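You operate a simulated robot arm through the tools that you are given. There is no shell and no other tool.

You are at the controls of a simulated robot arm. One attempt, no reset.

## Task
Crimp the blue hose stub with the die size printed on it.
Fine: load the press, set the die knob, shut the guard, switch on, hold the button till done; leave all as it stands.

It is judged by the outcome, as a careful person would: the job done as asked, and still so three seconds after it is handed in. It fails if anything else is knocked over, pushed out of place, dropped, spilled or broken.

## Robot
A 7-joint arm with a fingered hand, fixed in place. Base frame: the origin is at the foot of the arm, x ahead of it, y to its left, z up. Units: mm, rad, N and s.
With the tool pointing down near the work surface it reaches from about 280 to 820 mm from the base axis. Its first joint turns from -2.496 to 2.496 rad. Payload 3 kg.
The tool frame sits at the grasp point between the pads (the TCP): z along the fingers, y along the line on which they close. The tips reach 26 mm beyond it. Largest opening 148 mm; the body of the gripper starts 73 mm behind the TCP. The gripper is a hand of 3 fingers: y runs from the thumb to the fingers, the wrist lies at [0, 0, -229] in the tool frame, and closing takes about 1.5 s.
Orientation is that of the tool frame in the base frame, as [roll, pitch, yaw] about the fixed x, y, z axes, in that order (R = Rz(yaw) Ry(pitch) Rx(roll)). With the fingers straight down and closing along the base's y, the tool's x points along the base's -x, its y along +y and its z along -z.

## Interface
- The arm moves only by the tool apply_moves. Its arguments are lists of equal length, an entry for each row: "translation": the shift along the tool's x, y, z in mm, a list of three; "rotation": the turn, a rotation vector about the tool's x, y, z in rad, a list of three; "jaw": the opening, from 0 (shut) to 1 (fully open). In form: {"translation": [[x, y, z], ...], "rotation": [[wx, wy, wz], ...], "jaw": [jaw, ...]}. A call has 1 to 20 rows; each row shifts and turns the commanded pose from where the row before left it, along the tool's axes as they then stand. Each row takes 0.2 s and may step no farther than 50 mm and 0.15 rad from the row before; otherwise, or with a gripper value out of range, the whole call is refused. Where a pose cannot be reached the arm comes as near as it can. A force on the tool above 60 N (or 10 N above the force at the start of the call, whichever is more), or a blocked arm, ends the call early, and 0.2 s more pass. Each finger travels about 153 mm/s and halts on what it meets, pressing with about 29 N; the grip force reading is that of the motor and also rises with nothing between the fingers. The clock runs only during rows and for 0.2 s after the last one: add rows that do not move to give the fingers time. It gives the time, the measured TCP pose, the force on the tool (base axes), the opening and the grip force at its end, in the units of the frame above (readings bear some noise), with the torque about the TCP (base axes, N m) and any sound that the robot's microphone picked up.
- Cameras (640 x 400 px; columns grow to the right, rows downward): "scene" is fixed at [220, 498.9, 1563]; the picture's right is [-0.74, -0.68, 0.00], its down [-0.34, 0.37, -0.87] and it looks along [0.59, -0.64, -0.50] (base axes); focal length 365 px, centre (320, 200). "wrist" rides on the gripper at [68, -39, -90] in the tool frame; the picture's right is [0.50, 0.87, 0.00], its down [-0.66, 0.38, -0.65] and it looks along [-0.57, 0.33, 0.76] (tool axes); focal length 222 px, centre (320, 200). There is no depth. A picture from a camera that has moved, and an enlarged one, comes with that camera's place and axes in the base frame and with its lens.
- capture(camera): a new picture of that camera. No time passes.
- move_column(by): slides the trunk up (or, below 0, down) by that many mm; the arm rides with it, the base frame stays. It gives what a move gives, with no picture.
- set_grasp(shape): the hand has 3 fingers and takes this shape, open, in about a second: jaw (thumb against the fingers, like two jaws); tri (thumb and two fingers); tip (a fingertip pinch); poke (one finger out to press); point (the index stretched); flat (the hand flat); cup (the hand cupped); fist (a fist). The gripper value then closes the fingers along that shape, each until it touches; the sizes above hold for jaw. It gives what a move gives, with no picture.
- inspect(camera, box): a new picture of the part [left, top, right, bottom] of that camera's present view, enlarged. No time passes.
- sign_off(): hands the job in; it is judged then, once.

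Places have to be worked out from the pictures, the camera data and where the tool is seen. Open the gripper and draw the arm clear of the work before you hand the job in, unless the task says otherwise.

The tools are called after "Call:" as a command line: name --argument value ..., lists and objects as JSON in quotes. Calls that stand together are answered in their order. apply_moves: Moves the arm, as the interface text tells. Its arguments: {"type":"object","properties":{"translation":{"type":"array"},"rotation":{"type":"array"},"jaw":{"type":"array"}},"required":["translation","rotation","jaw"]} The other tools are called the same way: move_column (by) slides the trunk up or down; set_grasp (shape) gives the hand a shape; capture (camera) takes a picture; inspect (camera, box) takes an enlarged picture of a part of a camera's view; sign_off () hands the job in.

At the start:

```text
clock: 0.0
tcp_pos: [757.4, -495.8, 1154.9]
tcp_rot: [-3.141, 0.001, -3.14]
wrist_force: [0.0, 0.3, -0.3]
torque: [-0.02, 0.0, 0.04]
grip_width: 147.8
gripper_force: 0.1
shape: jaw
trunk travel left (down, up): [-794.0, 96.0]
```

scene: 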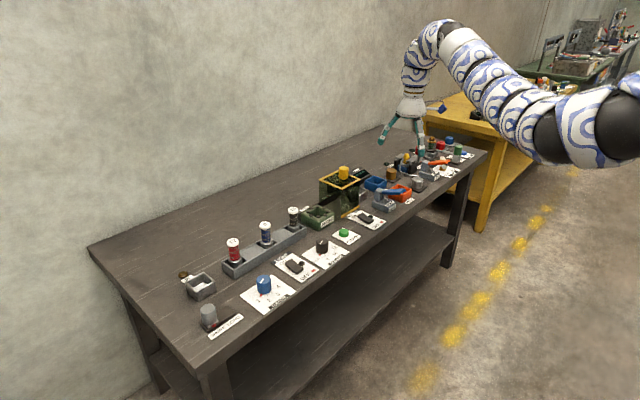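
wrist: 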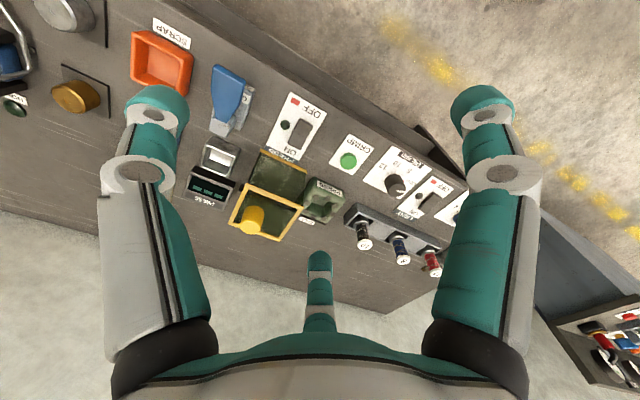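

I'll start by enlarging parts of both views to identify the controls and the hose stubs.

Call:
inspect --camera "scene" --box '[170, 200, 330, 340]'

Call:
inspect --camera "scene" --box '[290, 150, 410, 260]'

Call:
inspect --camera "scene" --box '[370, 120, 490, 220]'

Call:
inspect --camera "wrist" --box '[180, 60, 340, 250]'

Call:
inspect --camera "wrist" --box '[320, 120, 480, 290]'

```text
2.86 times, centred on (250, 270) of scene
camera zoom: at [220.0, 498.9, 1563.0], right [-0.74, -0.68, 0.0], down [-0.34, 0.37, -0.87], along [0.59, -0.64, -0.5], focal length 1042 px, centre (520, 0)
```

zoom: 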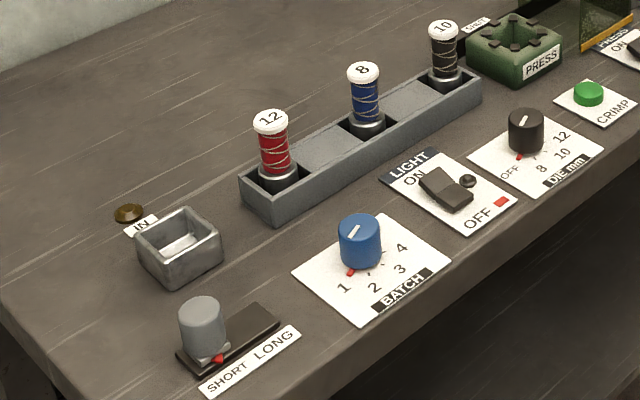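

```text
3.64 times, centred on (350, 205) of scene
camera zoom: at [220.0, 498.9, 1563.0], right [-0.74, -0.68, 0.0], down [-0.34, 0.37, -0.87], along [0.59, -0.64, -0.5], focal length 1326 px, centre (211, 182)
```

zoom: 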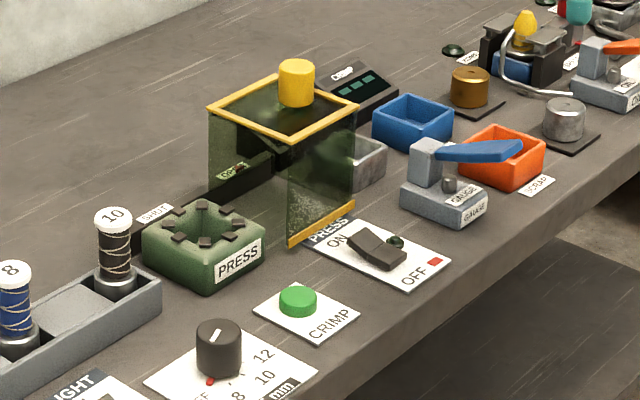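

```text
4.00 times, centred on (430, 170) of scene
camera zoom: at [220.0, 498.9, 1563.0], right [-0.74, -0.68, 0.0], down [-0.34, 0.37, -0.87], along [0.59, -0.64, -0.5], focal length 1459 px, centre (-120, 320)
```

zoom: 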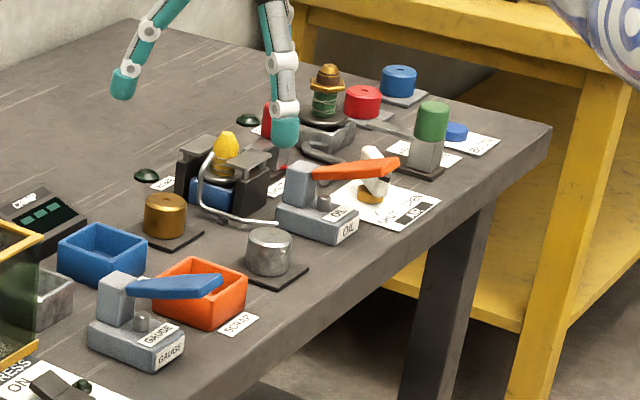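

```text
2.11 times, centred on (260, 155) of wrist
camera zoom: at [689.5, -535.0, 1245.2], right [-0.5, 0.87, 0.0], down [0.66, 0.38, 0.65], along [0.57, 0.33, -0.76], focal length 468 px, centre (446, 295)
```

zoom: 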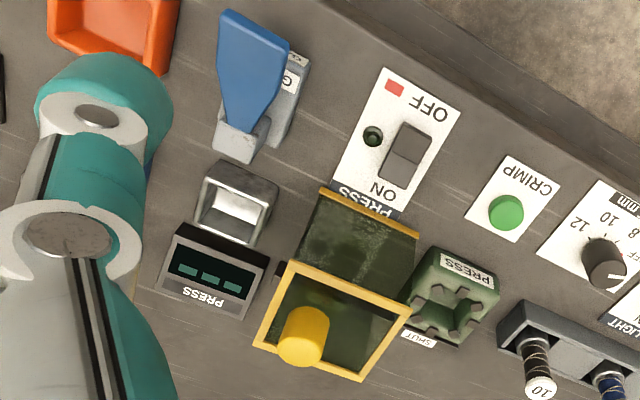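

```text
2.35 times, centred on (400, 205) of wrist
camera zoom: at [689.5, -535.0, 1245.2], right [-0.5, 0.87, 0.0], down [0.66, 0.38, 0.65], along [0.57, 0.33, -0.76], focal length 523 px, centre (132, 188)
```

zoom: 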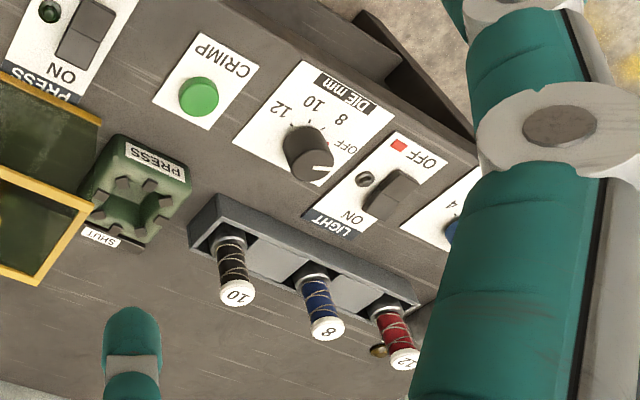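

The scene is consistent: the blue stub's cap reads 8, at about (1012, -101, 907). The press is at about (1013, -352), the guard knob at (1011, -494, 964), the DIE knob at (873, -222), the CRIMP button at (884, -350) and the PRESS switch at (879, -472). The table top is near z 797. Those are far out, so I'll lower the trunk and see how the arm behaves.

Call:
move_column --by -150

```text
clock: 1.8
tcp_pos: [757.2, -496.8, 1005.0]
tcp_rot: [-3.141, 0.0, -3.14]
wrist_force: [-0.1, -0.2, 0.7]
torque: [-0.01, 0.02, 0.0]
grip_width: 147.9
gripper_force: 0.1
shape: jaw
trunk travel left (down, up): [-644.0, 246.0]
```

The trunk works and TCP z is 1005. Now I tilt the hand forward about 0.75 rad while holding the TCP in place, to test leaning reach.

Call:
apply_moves --translation '[[0, 0, 0], [0, 0, 0], [0, 0, 0], [0, 0, 0], [0, 0, 0], [0, 0, 0]]' --rotation '[[0, -0.15, 0], [0, -0.15, 0], [0, -0.15, 0], [0, -0.15, 0], [0, -0.15, 0], [0, 0, 0]]' --jaw '[1, 1, 1, 1, 1, 1]'

Call:
capture --camera "scene"

Call:
capture --camera "wrist"

```text
clock: 3.1
tcp_pos: [755.4, -497.0, 1005.5]
tcp_rot: [3.139, 0.751, 3.141]
wrist_force: [-0.2, -0.2, 0.6]
torque: [-0.01, 0.0, 0.02]
grip_width: 147.9
gripper_force: 0.0
shape: jaw
trunk travel left (down, up): [-644.0, 246.0]
```

```text
taken
```

scene: 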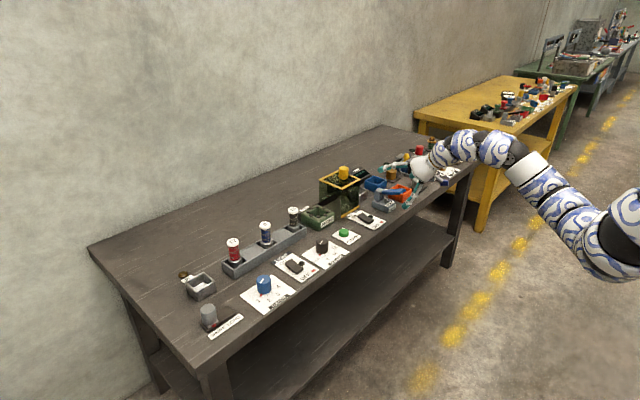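

```text
taken
camera wrist: at [645.8, -535.5, 1024.7], right [-0.37, 0.87, -0.34], down [0.03, 0.38, 0.93], along [0.93, 0.33, -0.17], focal length 222 px, centre (320, 200)
```

wrist: 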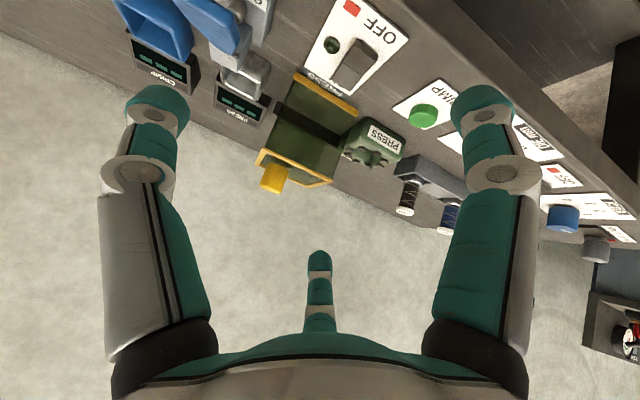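

The lean works with the pose tracked well. The fingers look arranged at roughly 120° in the wrist view, so I'll partly close the hand in free air to see how the jaw shape really converges.

Call:
apply_moves --translation '[[0, 0, 0], [0, 0, 0], [0, 0, 0], [0, 0, 0], [0, 0, 0]]' --rotation '[[0, 0, 0], [0, 0, 0], [0, 0, 0], [0, 0, 0], [0, 0, 0]]' --jaw '[0.3, 0.3, 0.3, 0.3, 0.3]'

Call:
capture --camera "wrist"

Call:
inspect --camera "scene" --box '[370, 130, 470, 220]'

```text
clock: 4.3
tcp_pos: [756.9, -496.8, 1005.3]
tcp_rot: [-3.141, 0.748, -3.141]
wrist_force: [0.3, 0.3, 0.1]
torque: [0.02, 0.02, 0.0]
grip_width: 44.8
gripper_force: 0.1
shape: jaw
trunk travel left (down, up): [-644.0, 246.0]
```

```text
taken
camera wrist: at [646.1, -535.2, 1024.9], right [-0.37, 0.87, -0.34], down [0.03, 0.38, 0.93], along [0.93, 0.33, -0.17], focal length 222 px, centre (320, 200)
```

wrist: 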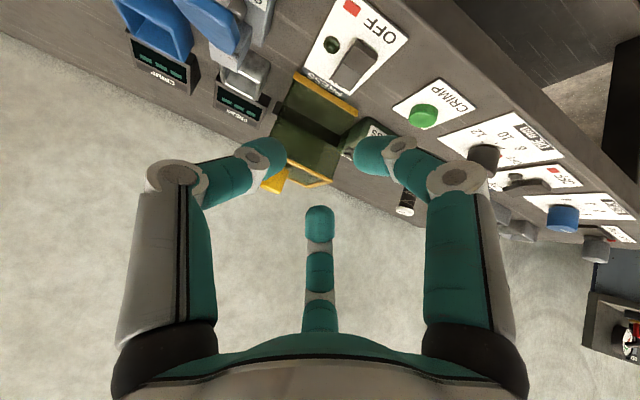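

```text
4.44 times, centred on (420, 175) of scene
camera zoom: at [220.0, 498.9, 1563.0], right [-0.74, -0.68, 0.0], down [-0.34, 0.37, -0.87], along [0.59, -0.64, -0.5], focal length 1621 px, centre (-124, 311)
```

zoom: 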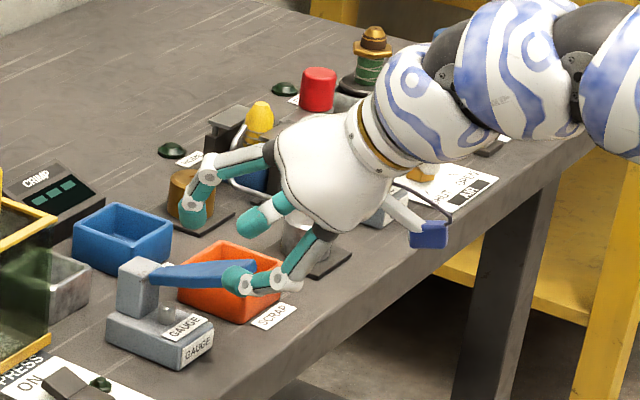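

The hand is a three-finger chuck closing radially (fingers at 120°). I'll look at the other shapes in free air, starting with "tip", since a thumb-versus-finger pinch could suit a vertical stub from a leaning hand.

Call:
set_grasp --shape "tip"

Call:
capture --camera "wrist"

Call:
inspect --camera "scene" --box '[370, 130, 470, 220]'

Call:
inspect --camera "wrist" --box '[300, 0, 460, 110]'

```text
clock: 5.2
tcp_pos: [757.7, -496.3, 1003.9]
tcp_rot: [-3.141, 0.749, -3.141]
wrist_force: [0.2, 0.1, 0.6]
torque: [-0.01, 0.0, -0.01]
grip_width: 147.9
gripper_force: 0.1
shape: tip
trunk travel left (down, up): [-644.0, 246.0]
```

```text
taken
camera wrist: at [646.1, -535.3, 1024.9], right [-0.37, 0.87, -0.34], down [0.03, 0.38, 0.93], along [0.93, 0.33, -0.17], focal length 222 px, centre (320, 200)
```

wrist: 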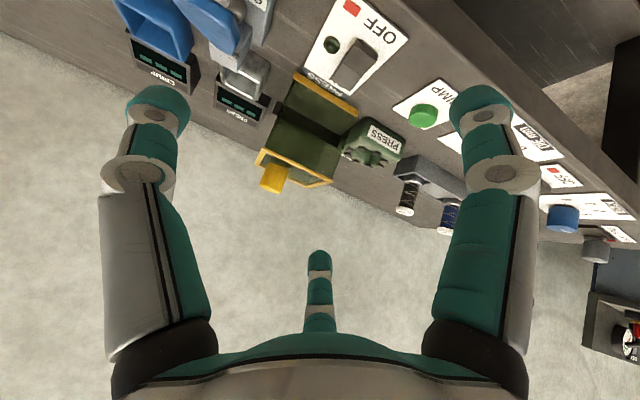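

```text
4.44 times, centred on (420, 175) of scene
camera zoom: at [220.0, 498.9, 1563.0], right [-0.74, -0.68, 0.0], down [-0.34, 0.37, -0.87], along [0.59, -0.64, -0.5], focal length 1621 px, centre (-124, 311)
```

zoom: 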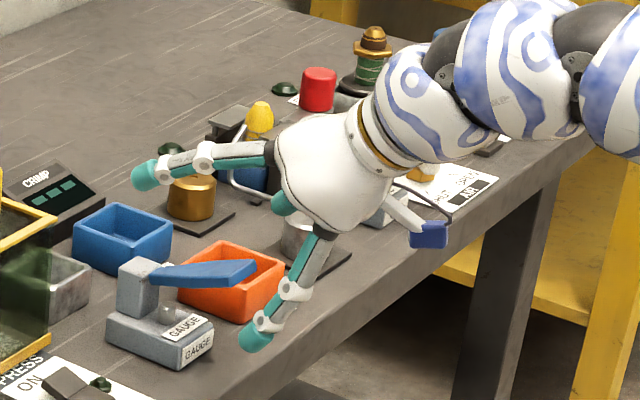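

```text
3.64 times, centred on (380, 55) of wrist
camera zoom: at [646.1, -535.3, 1024.9], right [-0.37, 0.87, -0.34], down [0.03, 0.38, 0.93], along [0.93, 0.33, -0.17], focal length 808 px, centre (102, 727)
```

zoom: 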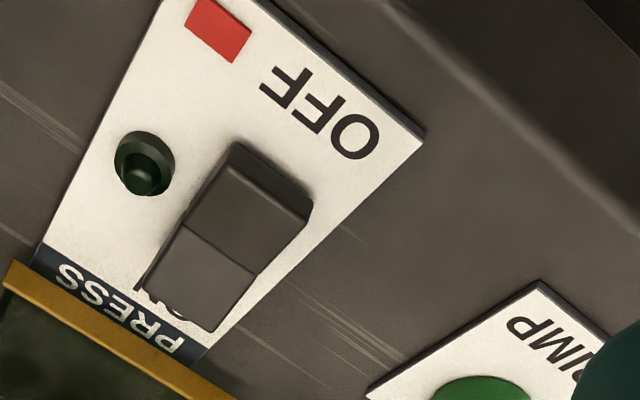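

Tip looks the same while open; I'll close it partly to see which fingers it uses.

Call:
apply_moves --translation '[[0, 0, 0], [0, 0, 0], [0, 0, 0], [0, 0, 0], [0, 0, 0]]' --rotation '[[0, 0, 0], [0, 0, 0], [0, 0, 0], [0, 0, 0], [0, 0, 0]]' --jaw '[0.2, 0.2, 0.2, 0.2, 0.2]'

Call:
capture --camera "wrist"

Call:
inspect --camera "scene" --box '[370, 130, 470, 220]'

```text
clock: 6.5
tcp_pos: [757.2, -498.4, 1006.1]
tcp_rot: [3.142, 0.749, 3.141]
wrist_force: [0.0, -0.4, -0.7]
torque: [0.03, 0.0, 0.03]
grip_width: 29.9
gripper_force: 0.1
shape: tip
trunk travel left (down, up): [-644.0, 246.0]
```

```text
taken
camera wrist: at [646.1, -535.3, 1024.9], right [-0.37, 0.87, -0.34], down [0.03, 0.38, 0.93], along [0.93, 0.33, -0.17], focal length 222 px, centre (320, 200)
```

wrist: 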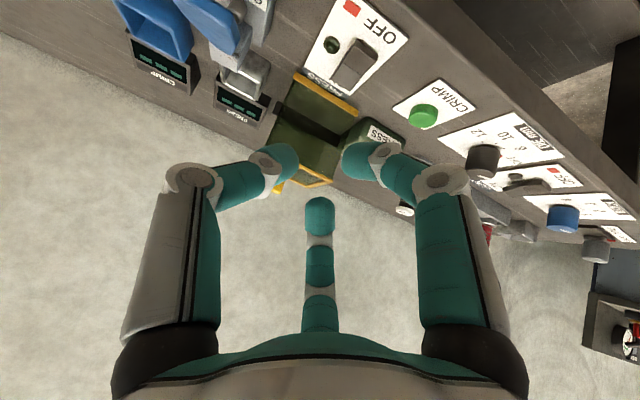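

```text
4.44 times, centred on (420, 175) of scene
camera zoom: at [220.0, 498.9, 1563.0], right [-0.74, -0.68, 0.0], down [-0.34, 0.37, -0.87], along [0.59, -0.64, -0.5], focal length 1621 px, centre (-124, 311)
```

zoom: 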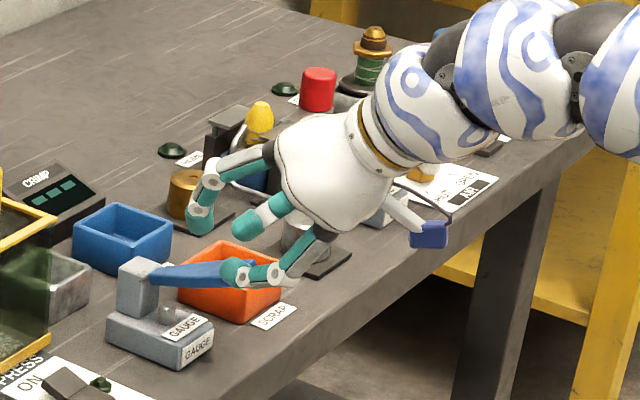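

All three fingers close in tip as well, so the best grip for an upright stub is a near-horizontal hand with one finger opposing two. I'll roll the hand about 180° so that its camera sits above it, checking that the wrist allows this.

Call:
apply_moves --translation '[[0, 0, 0], [0, 0, 0], [0, 0, 0], [0, 0, 0], [0, 0, 0], [0, 0, 0], [0, 0, 0], [0, 0, 0], [0, 0, 0], [0, 0, 0]]' --rotation '[[0, 0, 0.15], [0, 0, 0.15], [0, 0, 0.15], [0, 0, 0.15], [0, 0, 0.15], [0, 0, 0.15], [0, 0, 0.15], [0, 0, 0.15], [0, 0, 0.15], [0, 0, 0.15]]' --jaw '[0.5, 0.5, 0.5, 0.5, 0.5, 0.5, 0.5, 0.5, 0.5, 0.5]'

```text
clock: 8.7
tcp_pos: [756.5, -495.7, 1005.1]
tcp_rot: [2.394, 0.048, 1.624]
wrist_force: [0.1, 0.9, 0.2]
torque: [0.03, 0.02, 0.03]
grip_width: 73.6
gripper_force: 0.1
shape: tip
trunk travel left (down, up): [-644.0, 246.0]
```

Halfway round with no trouble; I continue the roll to the full half turn.

Call:
apply_moves --translation '[[0, 0, 0], [0, 0, 0], [0, 0, 0], [0, 0, 0], [0, 0, 0], [0, 0, 0], [0, 0, 0], [0, 0, 0], [0, 0, 0], [0, 0, 0], [0, 0, 0], [0, 0, 0]]' --rotation '[[0, 0, 0.15], [0, 0, 0.15], [0, 0, 0.15], [0, 0, 0.15], [0, 0, 0.15], [0, 0, 0.15], [0, 0, 0.15], [0, 0, 0.15], [0, 0, 0.15], [0, 0, 0.15], [0, 0, 0.1416], [0, 0, 0]]' --jaw '[0.5, 0.5, 0.5, 0.5, 0.5, 0.5, 0.5, 0.5, 0.5, 0.5, 0.5, 0.5]'

Call:
capture --camera "wrist"

Call:
capture --camera "scene"

```text
clock: 11.2
tcp_pos: [757.3, -495.6, 1004.7]
tcp_rot: [3.141, -0.748, 0.0]
wrist_force: [0.5, 0.5, 0.8]
torque: [0.03, 0.0, 0.03]
grip_width: 73.3
gripper_force: 0.0
shape: tip
trunk travel left (down, up): [-644.0, 246.0]
```

```text
taken
camera wrist: at [745.0, -456.8, 1117.1], right [0.37, -0.87, 0.34], down [-0.92, -0.38, 0.03], along [0.1, -0.33, -0.94], focal length 222 px, centre (320, 200)
```

wrist: 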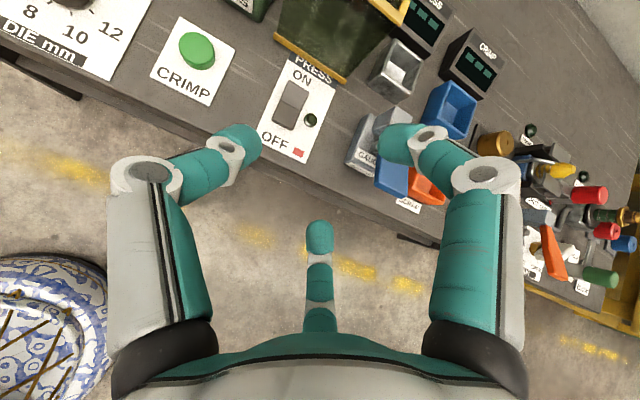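

```text
taken
```

scene: 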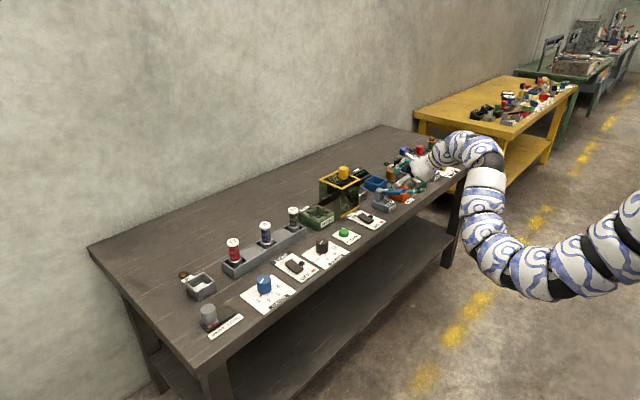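

The roll is complete and the camera now sits above the hand. I move sideways along the table front, still high at z≈1005, to in front of the blue stub at y≈-101.

Call:
apply_moves --translation '[[3.9, -49.3, 3.7], [3.9, -49.3, 3.7], [3.9, -49.3, 3.7], [3.9, -49.3, 3.7], [3.9, -49.3, 3.7], [3.9, -49.3, 3.7], [3.9, -49.3, 3.7], [3.9, -49.3, 3.7], [0, 0, 0]]' --rotation '[[0, 0, 0], [0, 0, 0], [0, 0, 0], [0, 0, 0], [0, 0, 0], [0, 0, 0], [0, 0, 0], [0, 0, 0], [0, 0, 0]]' --jaw '[0.5, 0.5, 0.5, 0.5, 0.5, 0.5, 0.5, 0.5, 0.5]'

Call:
capture --camera "wrist"

Call:
capture --camera "scene"

```text
clock: 13.2
tcp_pos: [797.6, -102.1, 1002.9]
tcp_rot: [3.139, -0.748, 0.002]
wrist_force: [-0.2, -0.9, -0.1]
torque: [0.02, 0.02, -0.02]
grip_width: 73.6
gripper_force: 0.0
shape: tip
trunk travel left (down, up): [-644.0, 246.0]
```

```text
taken
camera wrist: at [785.1, -63.7, 1114.1], right [0.37, -0.87, 0.34], down [-0.92, -0.38, 0.03], along [0.1, -0.33, -0.94], focal length 222 px, centre (320, 200)
```

wrist: 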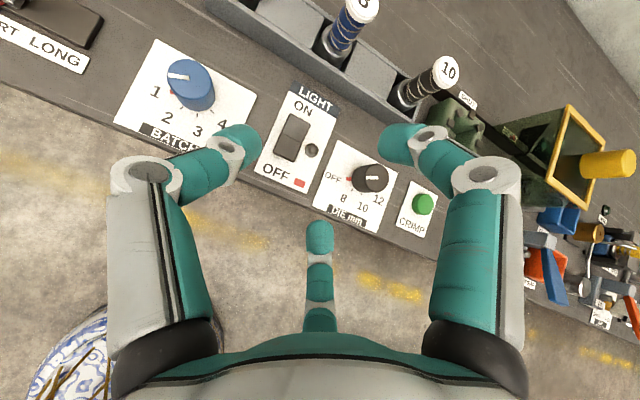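

```text
taken
```

scene: 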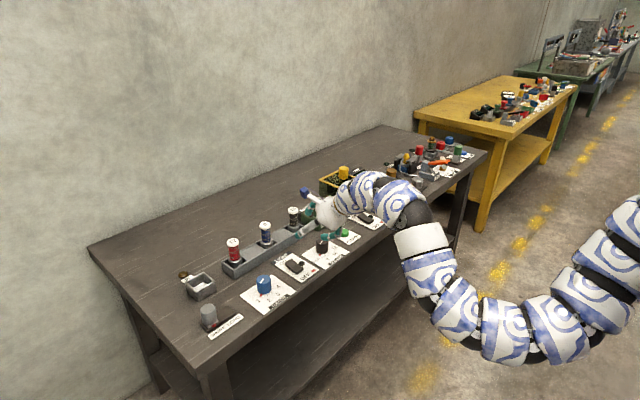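

Good view of the dials from here; I'll enlarge the DIE dial, the stubs and the press for reading and measuring.

Call:
inspect --camera "wrist" --box '[310, 130, 440, 245]'

Call:
inspect --camera "wrist" --box '[300, 0, 480, 130]'

Call:
inspect --camera "wrist" --box '[430, 80, 640, 230]'

Call:
inspect --camera "scene" --box '[200, 200, 320, 290]'

```text
3.48 times, centred on (375, 188) of wrist
camera zoom: at [785.1, -63.7, 1114.1], right [0.37, -0.87, 0.34], down [-0.92, -0.38, 0.03], along [0.1, -0.33, -0.94], focal length 773 px, centre (129, 244)
```

zoom: 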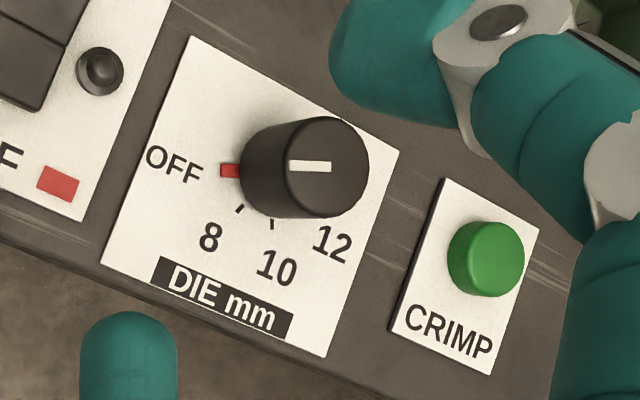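

```text
3.08 times, centred on (390, 65) of wrist
camera zoom: at [785.1, -63.7, 1114.1], right [0.37, -0.87, 0.34], down [-0.92, -0.38, 0.03], along [0.1, -0.33, -0.94], focal length 684 px, centre (105, 615)
```

zoom: 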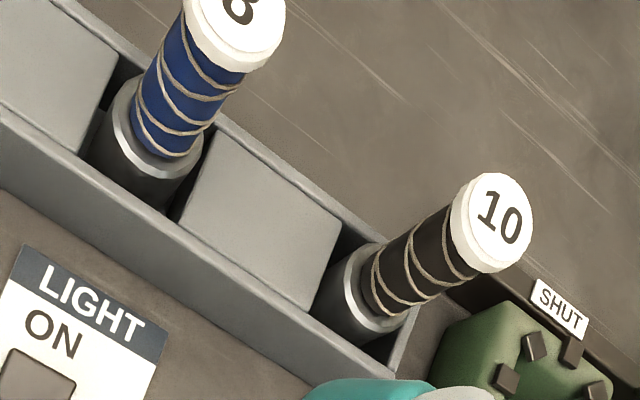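

```text
2.67 times, centred on (535, 155) of wrist
camera zoom: at [785.1, -63.7, 1114.1], right [0.37, -0.87, 0.34], down [-0.92, -0.38, 0.03], along [0.1, -0.33, -0.94], focal length 592 px, centre (-253, 320)
```

zoom: 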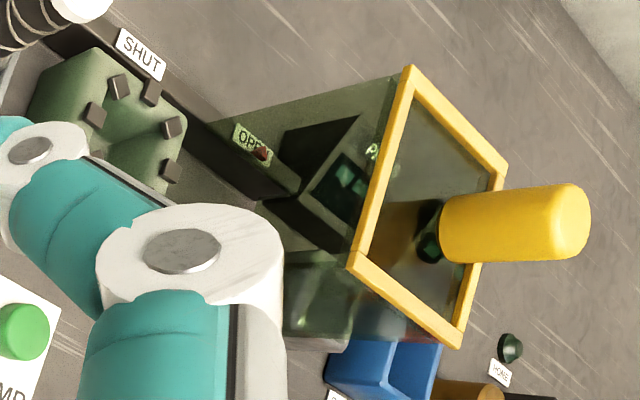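

```text
4.44 times, centred on (260, 245) of scene
camera zoom: at [220.0, 498.9, 1563.0], right [-0.74, -0.68, 0.0], down [-0.34, 0.37, -0.87], along [0.59, -0.64, -0.5], focal length 1621 px, centre (587, 0)
```

zoom: 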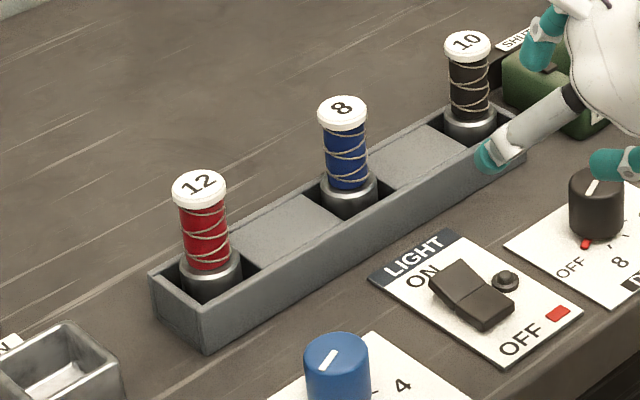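

The blue stub's cap reads 8. The DIE pointer is at OFF, roughly 120° from +x about the knob centre, with 8 one 40° step counter-clockwise (seen from above) and then 10 and 12. For the upright stub I'll use a near-horizontal hand with one finger on top of the cap and two at its sides. So I set "jaw", tilt to 70° and roll by −30°.

Call:
set_grasp --shape "jaw"

Call:
apply_moves --translation '[[0, 0, 0], [0, 0, 0], [0, 0, 0], [0, 0, 0], [0, 0, 0], [0, 0, 0], [0, 0, 0], [0, 0, 0], [0, 0, 0]]' --rotation '[[0, 0.1184, 0], [0, 0.1184, 0], [0, 0.1184, 0], [0, 0.1184, 0], [0, 0, -0.1309], [0, 0, -0.1309], [0, 0, -0.1309], [0, 0, -0.1309], [0, 0, 0]]' --jaw '[0.6, 0.6, 0.6, 0.6, 0.6, 0.6, 0.6, 0.6, 0.6]'

Call:
capture --camera "wrist"

Call:
capture --camera "scene"

```text
clock: 14.2
tcp_pos: [797.1, -104.1, 1002.0]
tcp_rot: [3.14, -0.748, 0.004]
wrist_force: [-0.9, -0.1, 0.3]
torque: [0.02, 0.01, -0.04]
grip_width: 147.9
gripper_force: 0.0
shape: jaw
trunk travel left (down, up): [-644.0, 246.0]
```

```text
clock: 16.1
tcp_pos: [798.2, -101.5, 1005.0]
tcp_rot: [2.199, -0.95, 1.04]
wrist_force: [0.5, -0.4, 0.1]
torque: [-0.01, 0.0, -0.01]
grip_width: 89.1
gripper_force: 0.1
shape: jaw
trunk travel left (down, up): [-644.0, 246.0]
```

```text
taken
camera wrist: at [727.1, -33.4, 1071.6], right [0.3, -0.5, 0.81], down [-0.74, -0.66, -0.13], along [0.6, -0.57, -0.56], focal length 222 px, centre (320, 200)
```

wrist: 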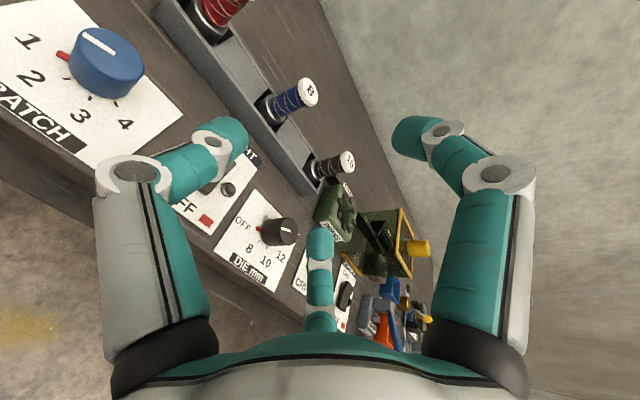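

```text
taken
```

scene: 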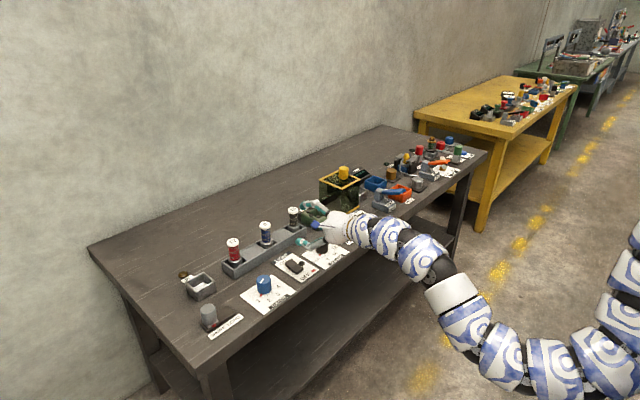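

The hand orientation is as wanted, and this view puts the blue cap at (1013, -100) again. I'll enlarge the wrist view on the blue stub and press for a finer fix.

Call:
inspect --camera "wrist" --box '[240, 60, 370, 150]'

Call:
inspect --camera "wrist" --box '[300, 150, 440, 280]'

```text
4.44 times, centred on (305, 105) of wrist
camera zoom: at [727.1, -33.4, 1071.6], right [0.3, -0.5, 0.81], down [-0.74, -0.66, -0.13], along [0.6, -0.57, -0.56], focal length 987 px, centre (387, 622)
```

zoom: 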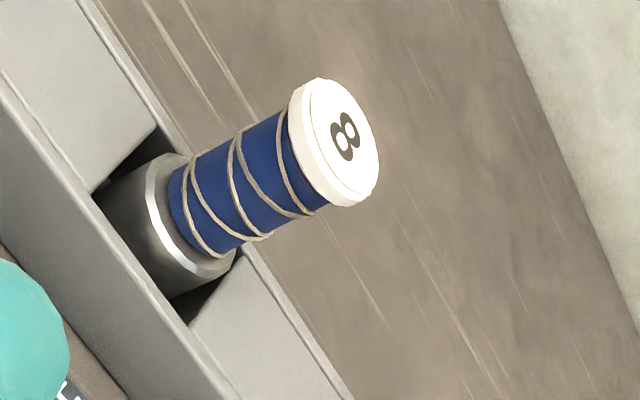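

```text
3.08 times, centred on (370, 215) of wrist
camera zoom: at [727.1, -33.4, 1071.6], right [0.3, -0.5, 0.81], down [-0.74, -0.66, -0.13], along [0.6, -0.57, -0.56], focal length 684 px, centre (166, 154)
```

zoom: 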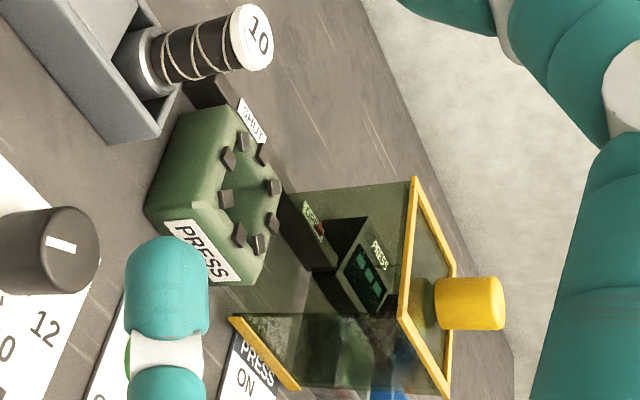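

Call:
inspect --camera "scene" --box '[292, 195, 342, 235]'

Call:
inspect --camera "scene" --box '[310, 155, 380, 225]'

```text
10.00 times, centred on (317, 215) of scene
camera zoom: at [220.0, 498.9, 1563.0], right [-0.74, -0.68, 0.0], down [-0.34, 0.37, -0.87], along [0.59, -0.64, -0.5], focal length 3648 px, centre (350, 50)
```

zoom: 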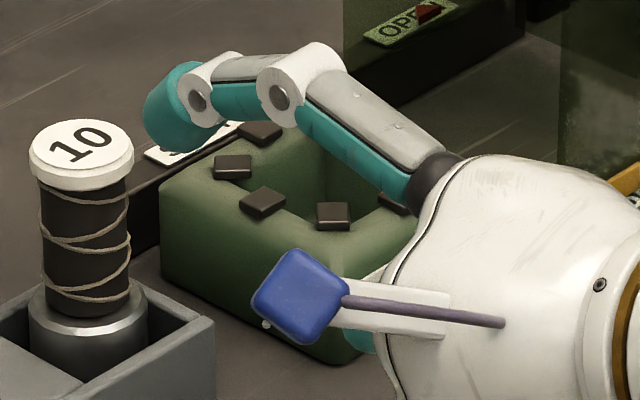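

```text
5.71 times, centred on (345, 190) of scene
camera zoom: at [220.0, 498.9, 1563.0], right [-0.74, -0.68, 0.0], down [-0.34, 0.37, -0.87], along [0.59, -0.64, -0.5], focal length 2084 px, centre (177, 257)
```

zoom: 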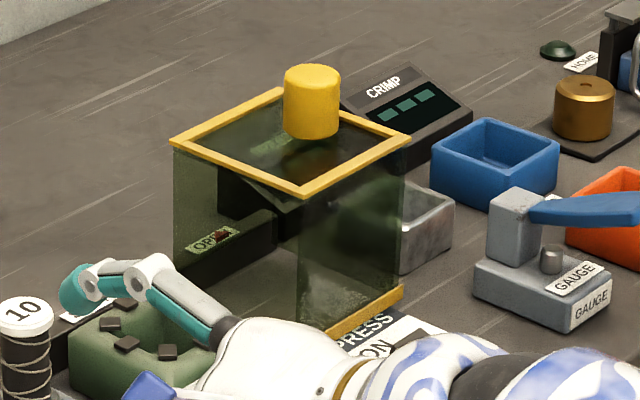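

The press opening centre works out at about (1013.5, -353), with jaw tops near z≈842. I lower the trunk so the TCP drops to about z 887, just in front of the stub row, before sliding in horizontally.

Call:
move_column --by -117

Call:
capture --camera "wrist"

Call:
capture --camera "scene"

```text
clock: 17.6
tcp_pos: [798.1, -102.3, 887.8]
tcp_rot: [2.196, -0.949, 1.039]
wrist_force: [0.5, -0.8, 0.1]
torque: [0.01, -0.02, 0.04]
grip_width: 89.3
gripper_force: 0.2
shape: jaw
trunk travel left (down, up): [-527.0, 363.0]
```

```text
taken
camera wrist: at [727.1, -33.6, 954.7], right [0.3, -0.5, 0.81], down [-0.74, -0.66, -0.13], along [0.6, -0.57, -0.56], focal length 222 px, centre (320, 200)
```

wrist: 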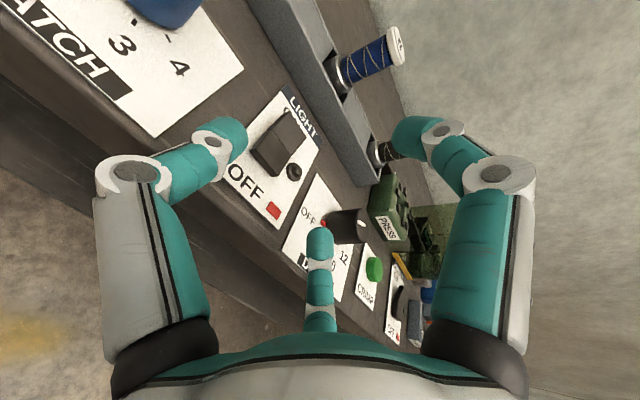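

```text
taken
```

scene: 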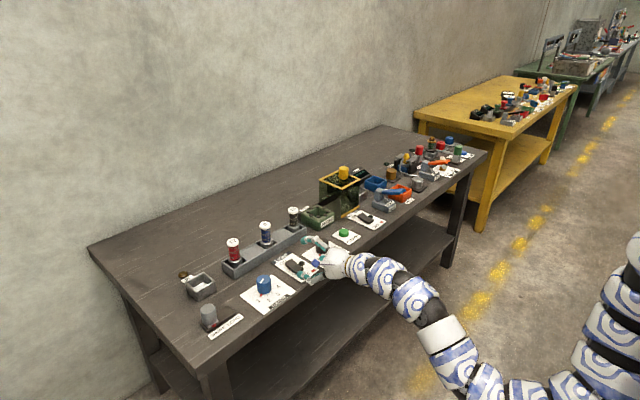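

Clear so far: the fingers are about 40 mm above the front plates. I advance 160 mm along +x at constant height and check alignment before the stub is between the fingers.

Call:
apply_moves --translation '[[11.85, 6.84, 37.6], [11.85, 6.84, 37.6], [11.85, 6.84, 37.6], [11.85, 6.84, 37.6], [0, 0, 0]]' --rotation '[[0, 0, 0], [0, 0, 0], [0, 0, 0], [0, 0, 0], [0, 0, 0]]' --jaw '[0.6, 0.6, 0.6, 0.6, 0.6]'

Call:
capture --camera "wrist"

Call:
capture --camera "scene"

Call:
inspect --camera "scene" --box '[210, 190, 330, 290]'

```text
clock: 18.8
tcp_pos: [958.3, -100.3, 887.1]
tcp_rot: [2.197, -0.951, 1.04]
wrist_force: [0.0, -2.0, 0.3]
torque: [-0.02, 0.05, -0.05]
grip_width: 89.0
gripper_force: 0.0
shape: jaw
trunk travel left (down, up): [-527.0, 363.0]
```

```text
taken
camera wrist: at [886.0, -32.1, 954.7], right [0.3, -0.5, 0.81], down [-0.74, -0.66, -0.13], along [0.6, -0.57, -0.56], focal length 222 px, centre (320, 200)
```

wrist: 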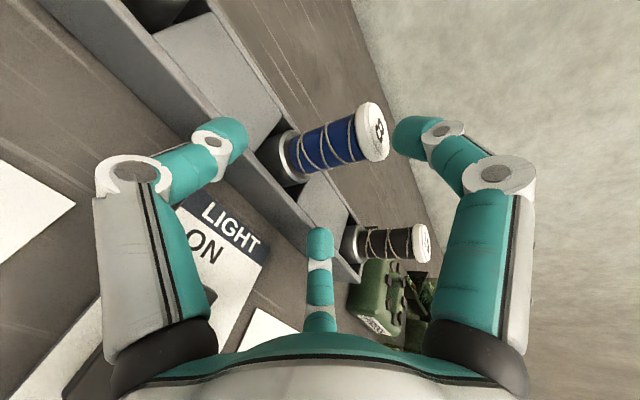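

```text
taken
```

scene: 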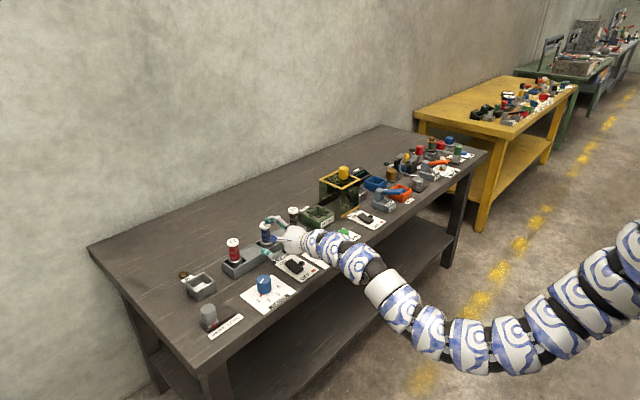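

```text
4.00 times, centred on (270, 240) of scene
camera zoom: at [220.0, 498.9, 1563.0], right [-0.74, -0.68, 0.0], down [-0.34, 0.37, -0.87], along [0.59, -0.64, -0.5], focal length 1459 px, centre (520, 40)
```

zoom: 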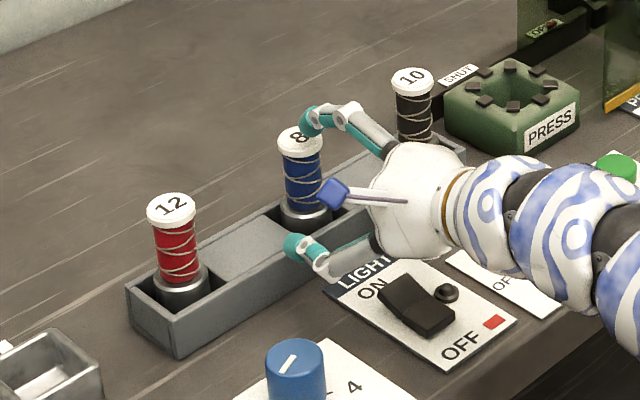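

The measurements agree: stub axis at (1012.5, -101) and TCP at (958, -100, 887). The fingers straddle the stub evenly with the lone finger above the cap, so I slide in the last 54 mm.

Call:
apply_moves --translation '[[5.33, 3.08, 16.92], [5.33, 3.08, 16.92], [5.33, 3.08, 16.92], [0, 0, 0]]' --rotation '[[0, 0, 0], [0, 0, 0], [0, 0, 0], [0, 0, 0]]' --jaw '[0.6, 0.6, 0.6, 0.6]'

Call:
capture --camera "wrist"

Call:
inspect --camera "scene" --box '[225, 195, 315, 275]'

Call:
inspect --camera "scene" --box '[290, 190, 350, 240]'

```text
clock: 19.8
tcp_pos: [1012.2, -101.4, 887.9]
tcp_rot: [2.196, -0.95, 1.04]
wrist_force: [-0.1, 0.3, -0.9]
torque: [0.0, -0.02, 0.02]
grip_width: 89.0
gripper_force: 0.0
shape: jaw
trunk travel left (down, up): [-527.0, 363.0]
```

```text
taken
camera wrist: at [940.8, -34.0, 955.1], right [0.3, -0.5, 0.81], down [-0.74, -0.66, -0.13], along [0.6, -0.57, -0.56], focal length 222 px, centre (320, 200)
```

wrist: 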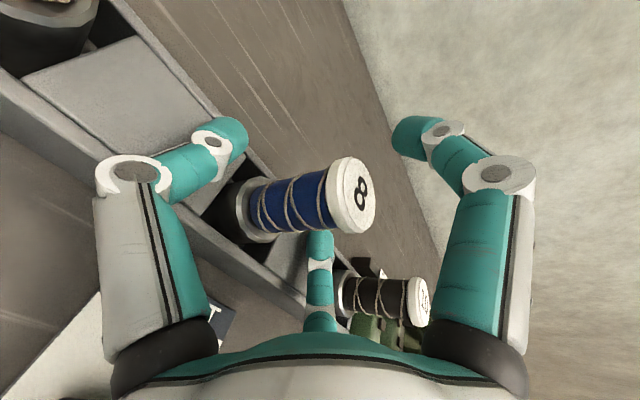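

```text
5.00 times, centred on (270, 235) of scene
camera zoom: at [220.0, 498.9, 1563.0], right [-0.74, -0.68, 0.0], down [-0.34, 0.37, -0.87], along [0.59, -0.64, -0.5], focal length 1824 px, centre (570, 25)
```

zoom: 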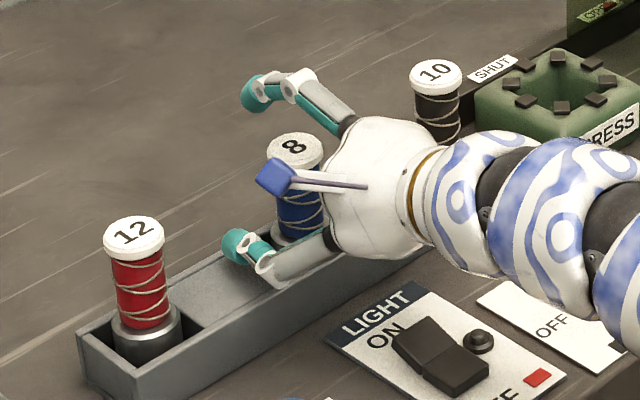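

```text
8.00 times, centred on (320, 215) of scene
camera zoom: at [220.0, 498.9, 1563.0], right [-0.74, -0.68, 0.0], down [-0.34, 0.37, -0.87], along [0.59, -0.64, -0.5], focal length 2918 px, centre (320, 80)
```

zoom: 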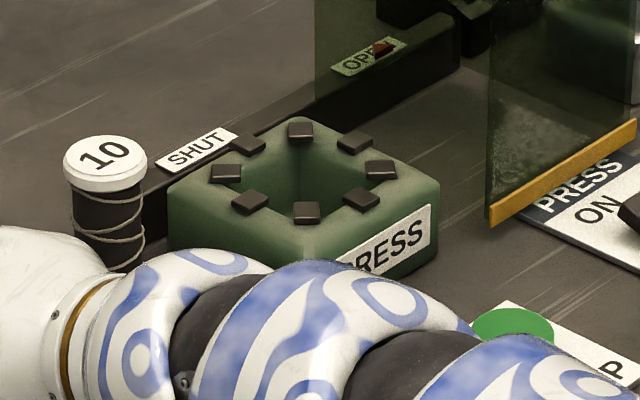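

The stub sits at the TCP projection, centred between the fingers. I'll close part-way first and check how the fingers meet the stub.

Call:
apply_moves --translation '[[0, 0, 0], [0, 0, 0], [0, 0, 0]]' --rotation '[[0, 0, 0], [0, 0, 0], [0, 0, 0]]' --jaw '[0.4, 0.4, 0.4]'

Call:
inspect --camera "wrist" --box '[180, 80, 480, 320]'

Call:
inspect --camera "scene" --box '[240, 200, 300, 250]'

```text
clock: 20.6
tcp_pos: [1011.6, -101.7, 887.4]
tcp_rot: [2.198, -0.95, 1.041]
wrist_force: [0.3, -0.3, -0.9]
torque: [0.01, 0.02, -0.01]
grip_width: 59.7
gripper_force: 0.0
shape: jaw
trunk travel left (down, up): [-527.0, 363.0]
```

```text
1.67 times, centred on (330, 200) of wrist
camera zoom: at [940.5, -33.9, 954.8], right [0.3, -0.5, 0.81], down [-0.74, -0.66, -0.13], along [0.6, -0.57, -0.56], focal length 370 px, centre (303, 200)
```

zoom: 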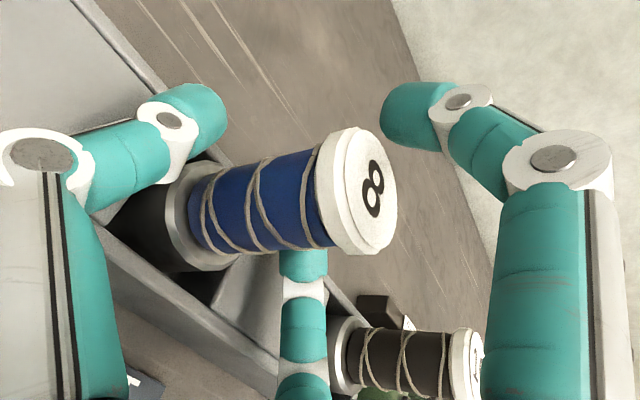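

```text
8.00 times, centred on (270, 225) of scene
camera zoom: at [220.0, 498.9, 1563.0], right [-0.74, -0.68, 0.0], down [-0.34, 0.37, -0.87], along [0.59, -0.64, -0.5], focal length 2918 px, centre (720, 0)
```

zoom: 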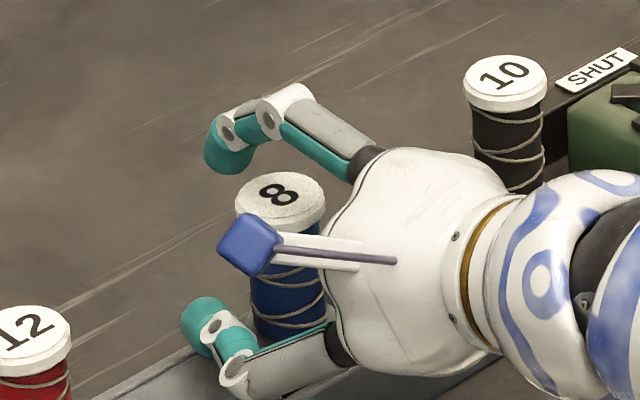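

Fingers are well placed around the stub, not yet touching. I close fully and give the fingers time to settle.

Call:
apply_moves --translation '[[0, 0, 0], [0, 0, 0], [0, 0, 0], [0, 0, 0], [0, 0, 0]]' --rotation '[[0, 0, 0], [0, 0, 0], [0, 0, 0], [0, 0, 0], [0, 0, 0]]' --jaw '[0.3, 0.2, 0.1, 0, 0]'

Call:
inspect --camera "wrist" --box '[180, 80, 480, 320]'

Call:
inspect --camera "scene" --box '[240, 200, 300, 250]'

```text
clock: 21.8
tcp_pos: [1011.5, -101.4, 889.0]
tcp_rot: [2.197, -0.951, 1.042]
wrist_force: [3.6, 1.2, 6.5]
torque: [0.11, 0.07, -0.04]
grip_width: 15.1
gripper_force: 29.6
shape: jaw
trunk travel left (down, up): [-527.0, 363.0]
```

```text
1.67 times, centred on (330, 200) of wrist
camera zoom: at [940.4, -33.6, 955.7], right [0.3, -0.5, 0.82], down [-0.74, -0.66, -0.13], along [0.6, -0.57, -0.56], focal length 370 px, centre (303, 200)
```

zoom: 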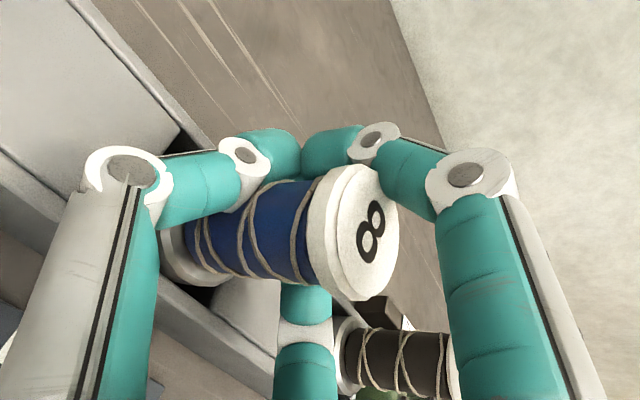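

```text
8.00 times, centred on (270, 225) of scene
camera zoom: at [220.0, 498.9, 1563.0], right [-0.74, -0.68, 0.0], down [-0.34, 0.37, -0.87], along [0.59, -0.64, -0.5], focal length 2918 px, centre (720, 0)
```

zoom: 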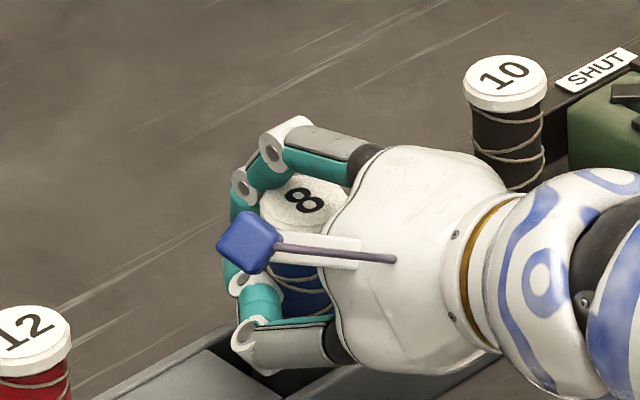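

The fingertips converge about 30 mm beyond the TCP, so the fingers wrapped behind the stub and pulled it toward the palm. I'd rather pinch it nearer the tips, so I open again and check that the stub still stands properly.

Call:
apply_moves --translation '[[0, 0, 0], [0, 0, 0], [0, 0, 0], [0, 0, 0], [0, 0, 0]]' --rotation '[[0, 0, 0], [0, 0, 0], [0, 0, 0], [0, 0, 0], [0, 0, 0]]' --jaw '[0.1, 0.25, 0.4, 0.6, 0.6]'

Call:
inspect --camera "wrist" --box '[180, 80, 480, 320]'

Call:
inspect --camera "scene" --box '[240, 200, 300, 250]'

```text
clock: 23.0
tcp_pos: [1012.0, -101.5, 888.3]
tcp_rot: [2.198, -0.948, 1.039]
wrist_force: [-0.4, -0.2, -0.1]
torque: [0.0, 0.0, -0.02]
grip_width: 88.3
gripper_force: 0.1
shape: jaw
trunk travel left (down, up): [-527.0, 363.0]
```

```text
1.67 times, centred on (330, 200) of wrist
camera zoom: at [940.4, -33.8, 954.8], right [0.3, -0.5, 0.81], down [-0.74, -0.66, -0.13], along [0.6, -0.57, -0.56], focal length 370 px, centre (303, 200)
```

zoom: 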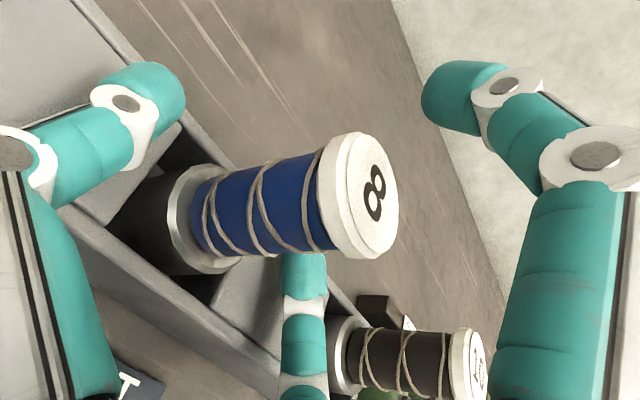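

```text
8.00 times, centred on (270, 225) of scene
camera zoom: at [220.0, 498.9, 1563.0], right [-0.74, -0.68, 0.0], down [-0.34, 0.37, -0.87], along [0.59, -0.64, -0.5], focal length 2918 px, centre (720, 0)
```

zoom: 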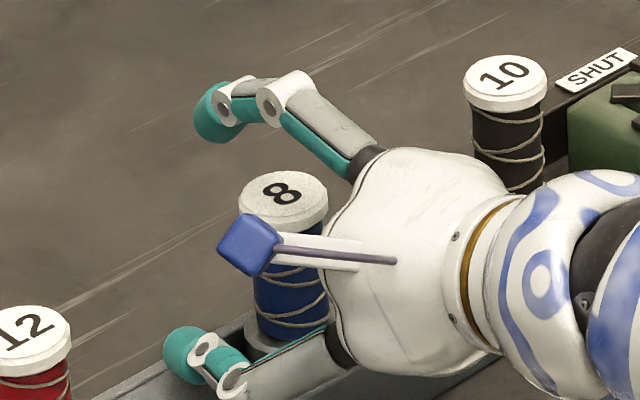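

The stub is standing properly again at about (1011, -101). I back off 18 mm along the tool axis so that the fingertips pinch it, then close gradually.

Call:
apply_moves --translation '[[0, 0, -9], [0, 0, -9], [0, 0, 0], [0, 0, 0], [0, 0, 0]]' --rotation '[[0, 0, 0], [0, 0, 0], [0, 0, 0], [0, 0, 0], [0, 0, 0]]' --jaw '[0.6, 0.6, 0.45, 0.35, 0.35]'

Call:
inspect --camera "wrist" --box '[180, 80, 480, 320]'

Call:
inspect --camera "scene" --box '[240, 200, 300, 250]'

```text
clock: 24.2
tcp_pos: [995.7, -100.6, 893.4]
tcp_rot: [2.196, -0.951, 1.04]
wrist_force: [-0.1, -0.2, 1.3]
torque: [-0.01, -0.03, 0.0]
grip_width: 52.6
gripper_force: 0.1
shape: jaw
trunk travel left (down, up): [-527.0, 363.0]
```

```text
1.67 times, centred on (330, 200) of wrist
camera zoom: at [924.4, -32.5, 960.3], right [0.3, -0.5, 0.81], down [-0.74, -0.66, -0.13], along [0.6, -0.57, -0.56], focal length 370 px, centre (303, 200)
```

zoom: 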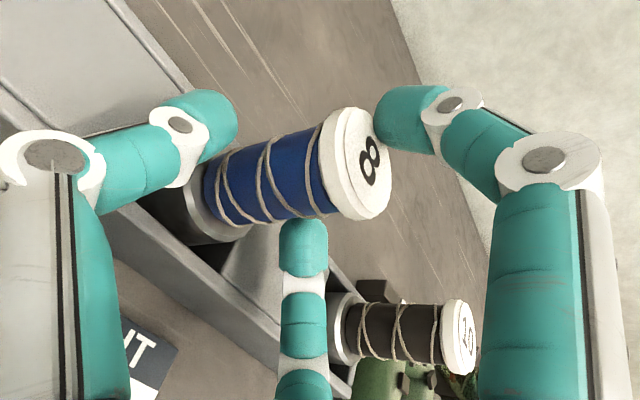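

```text
8.00 times, centred on (270, 225) of scene
camera zoom: at [220.0, 498.9, 1563.0], right [-0.74, -0.68, 0.0], down [-0.34, 0.37, -0.87], along [0.59, -0.64, -0.5], focal length 2918 px, centre (720, 0)
```

zoom: 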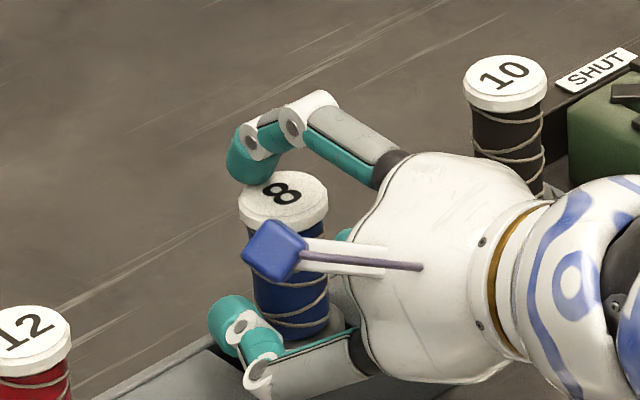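

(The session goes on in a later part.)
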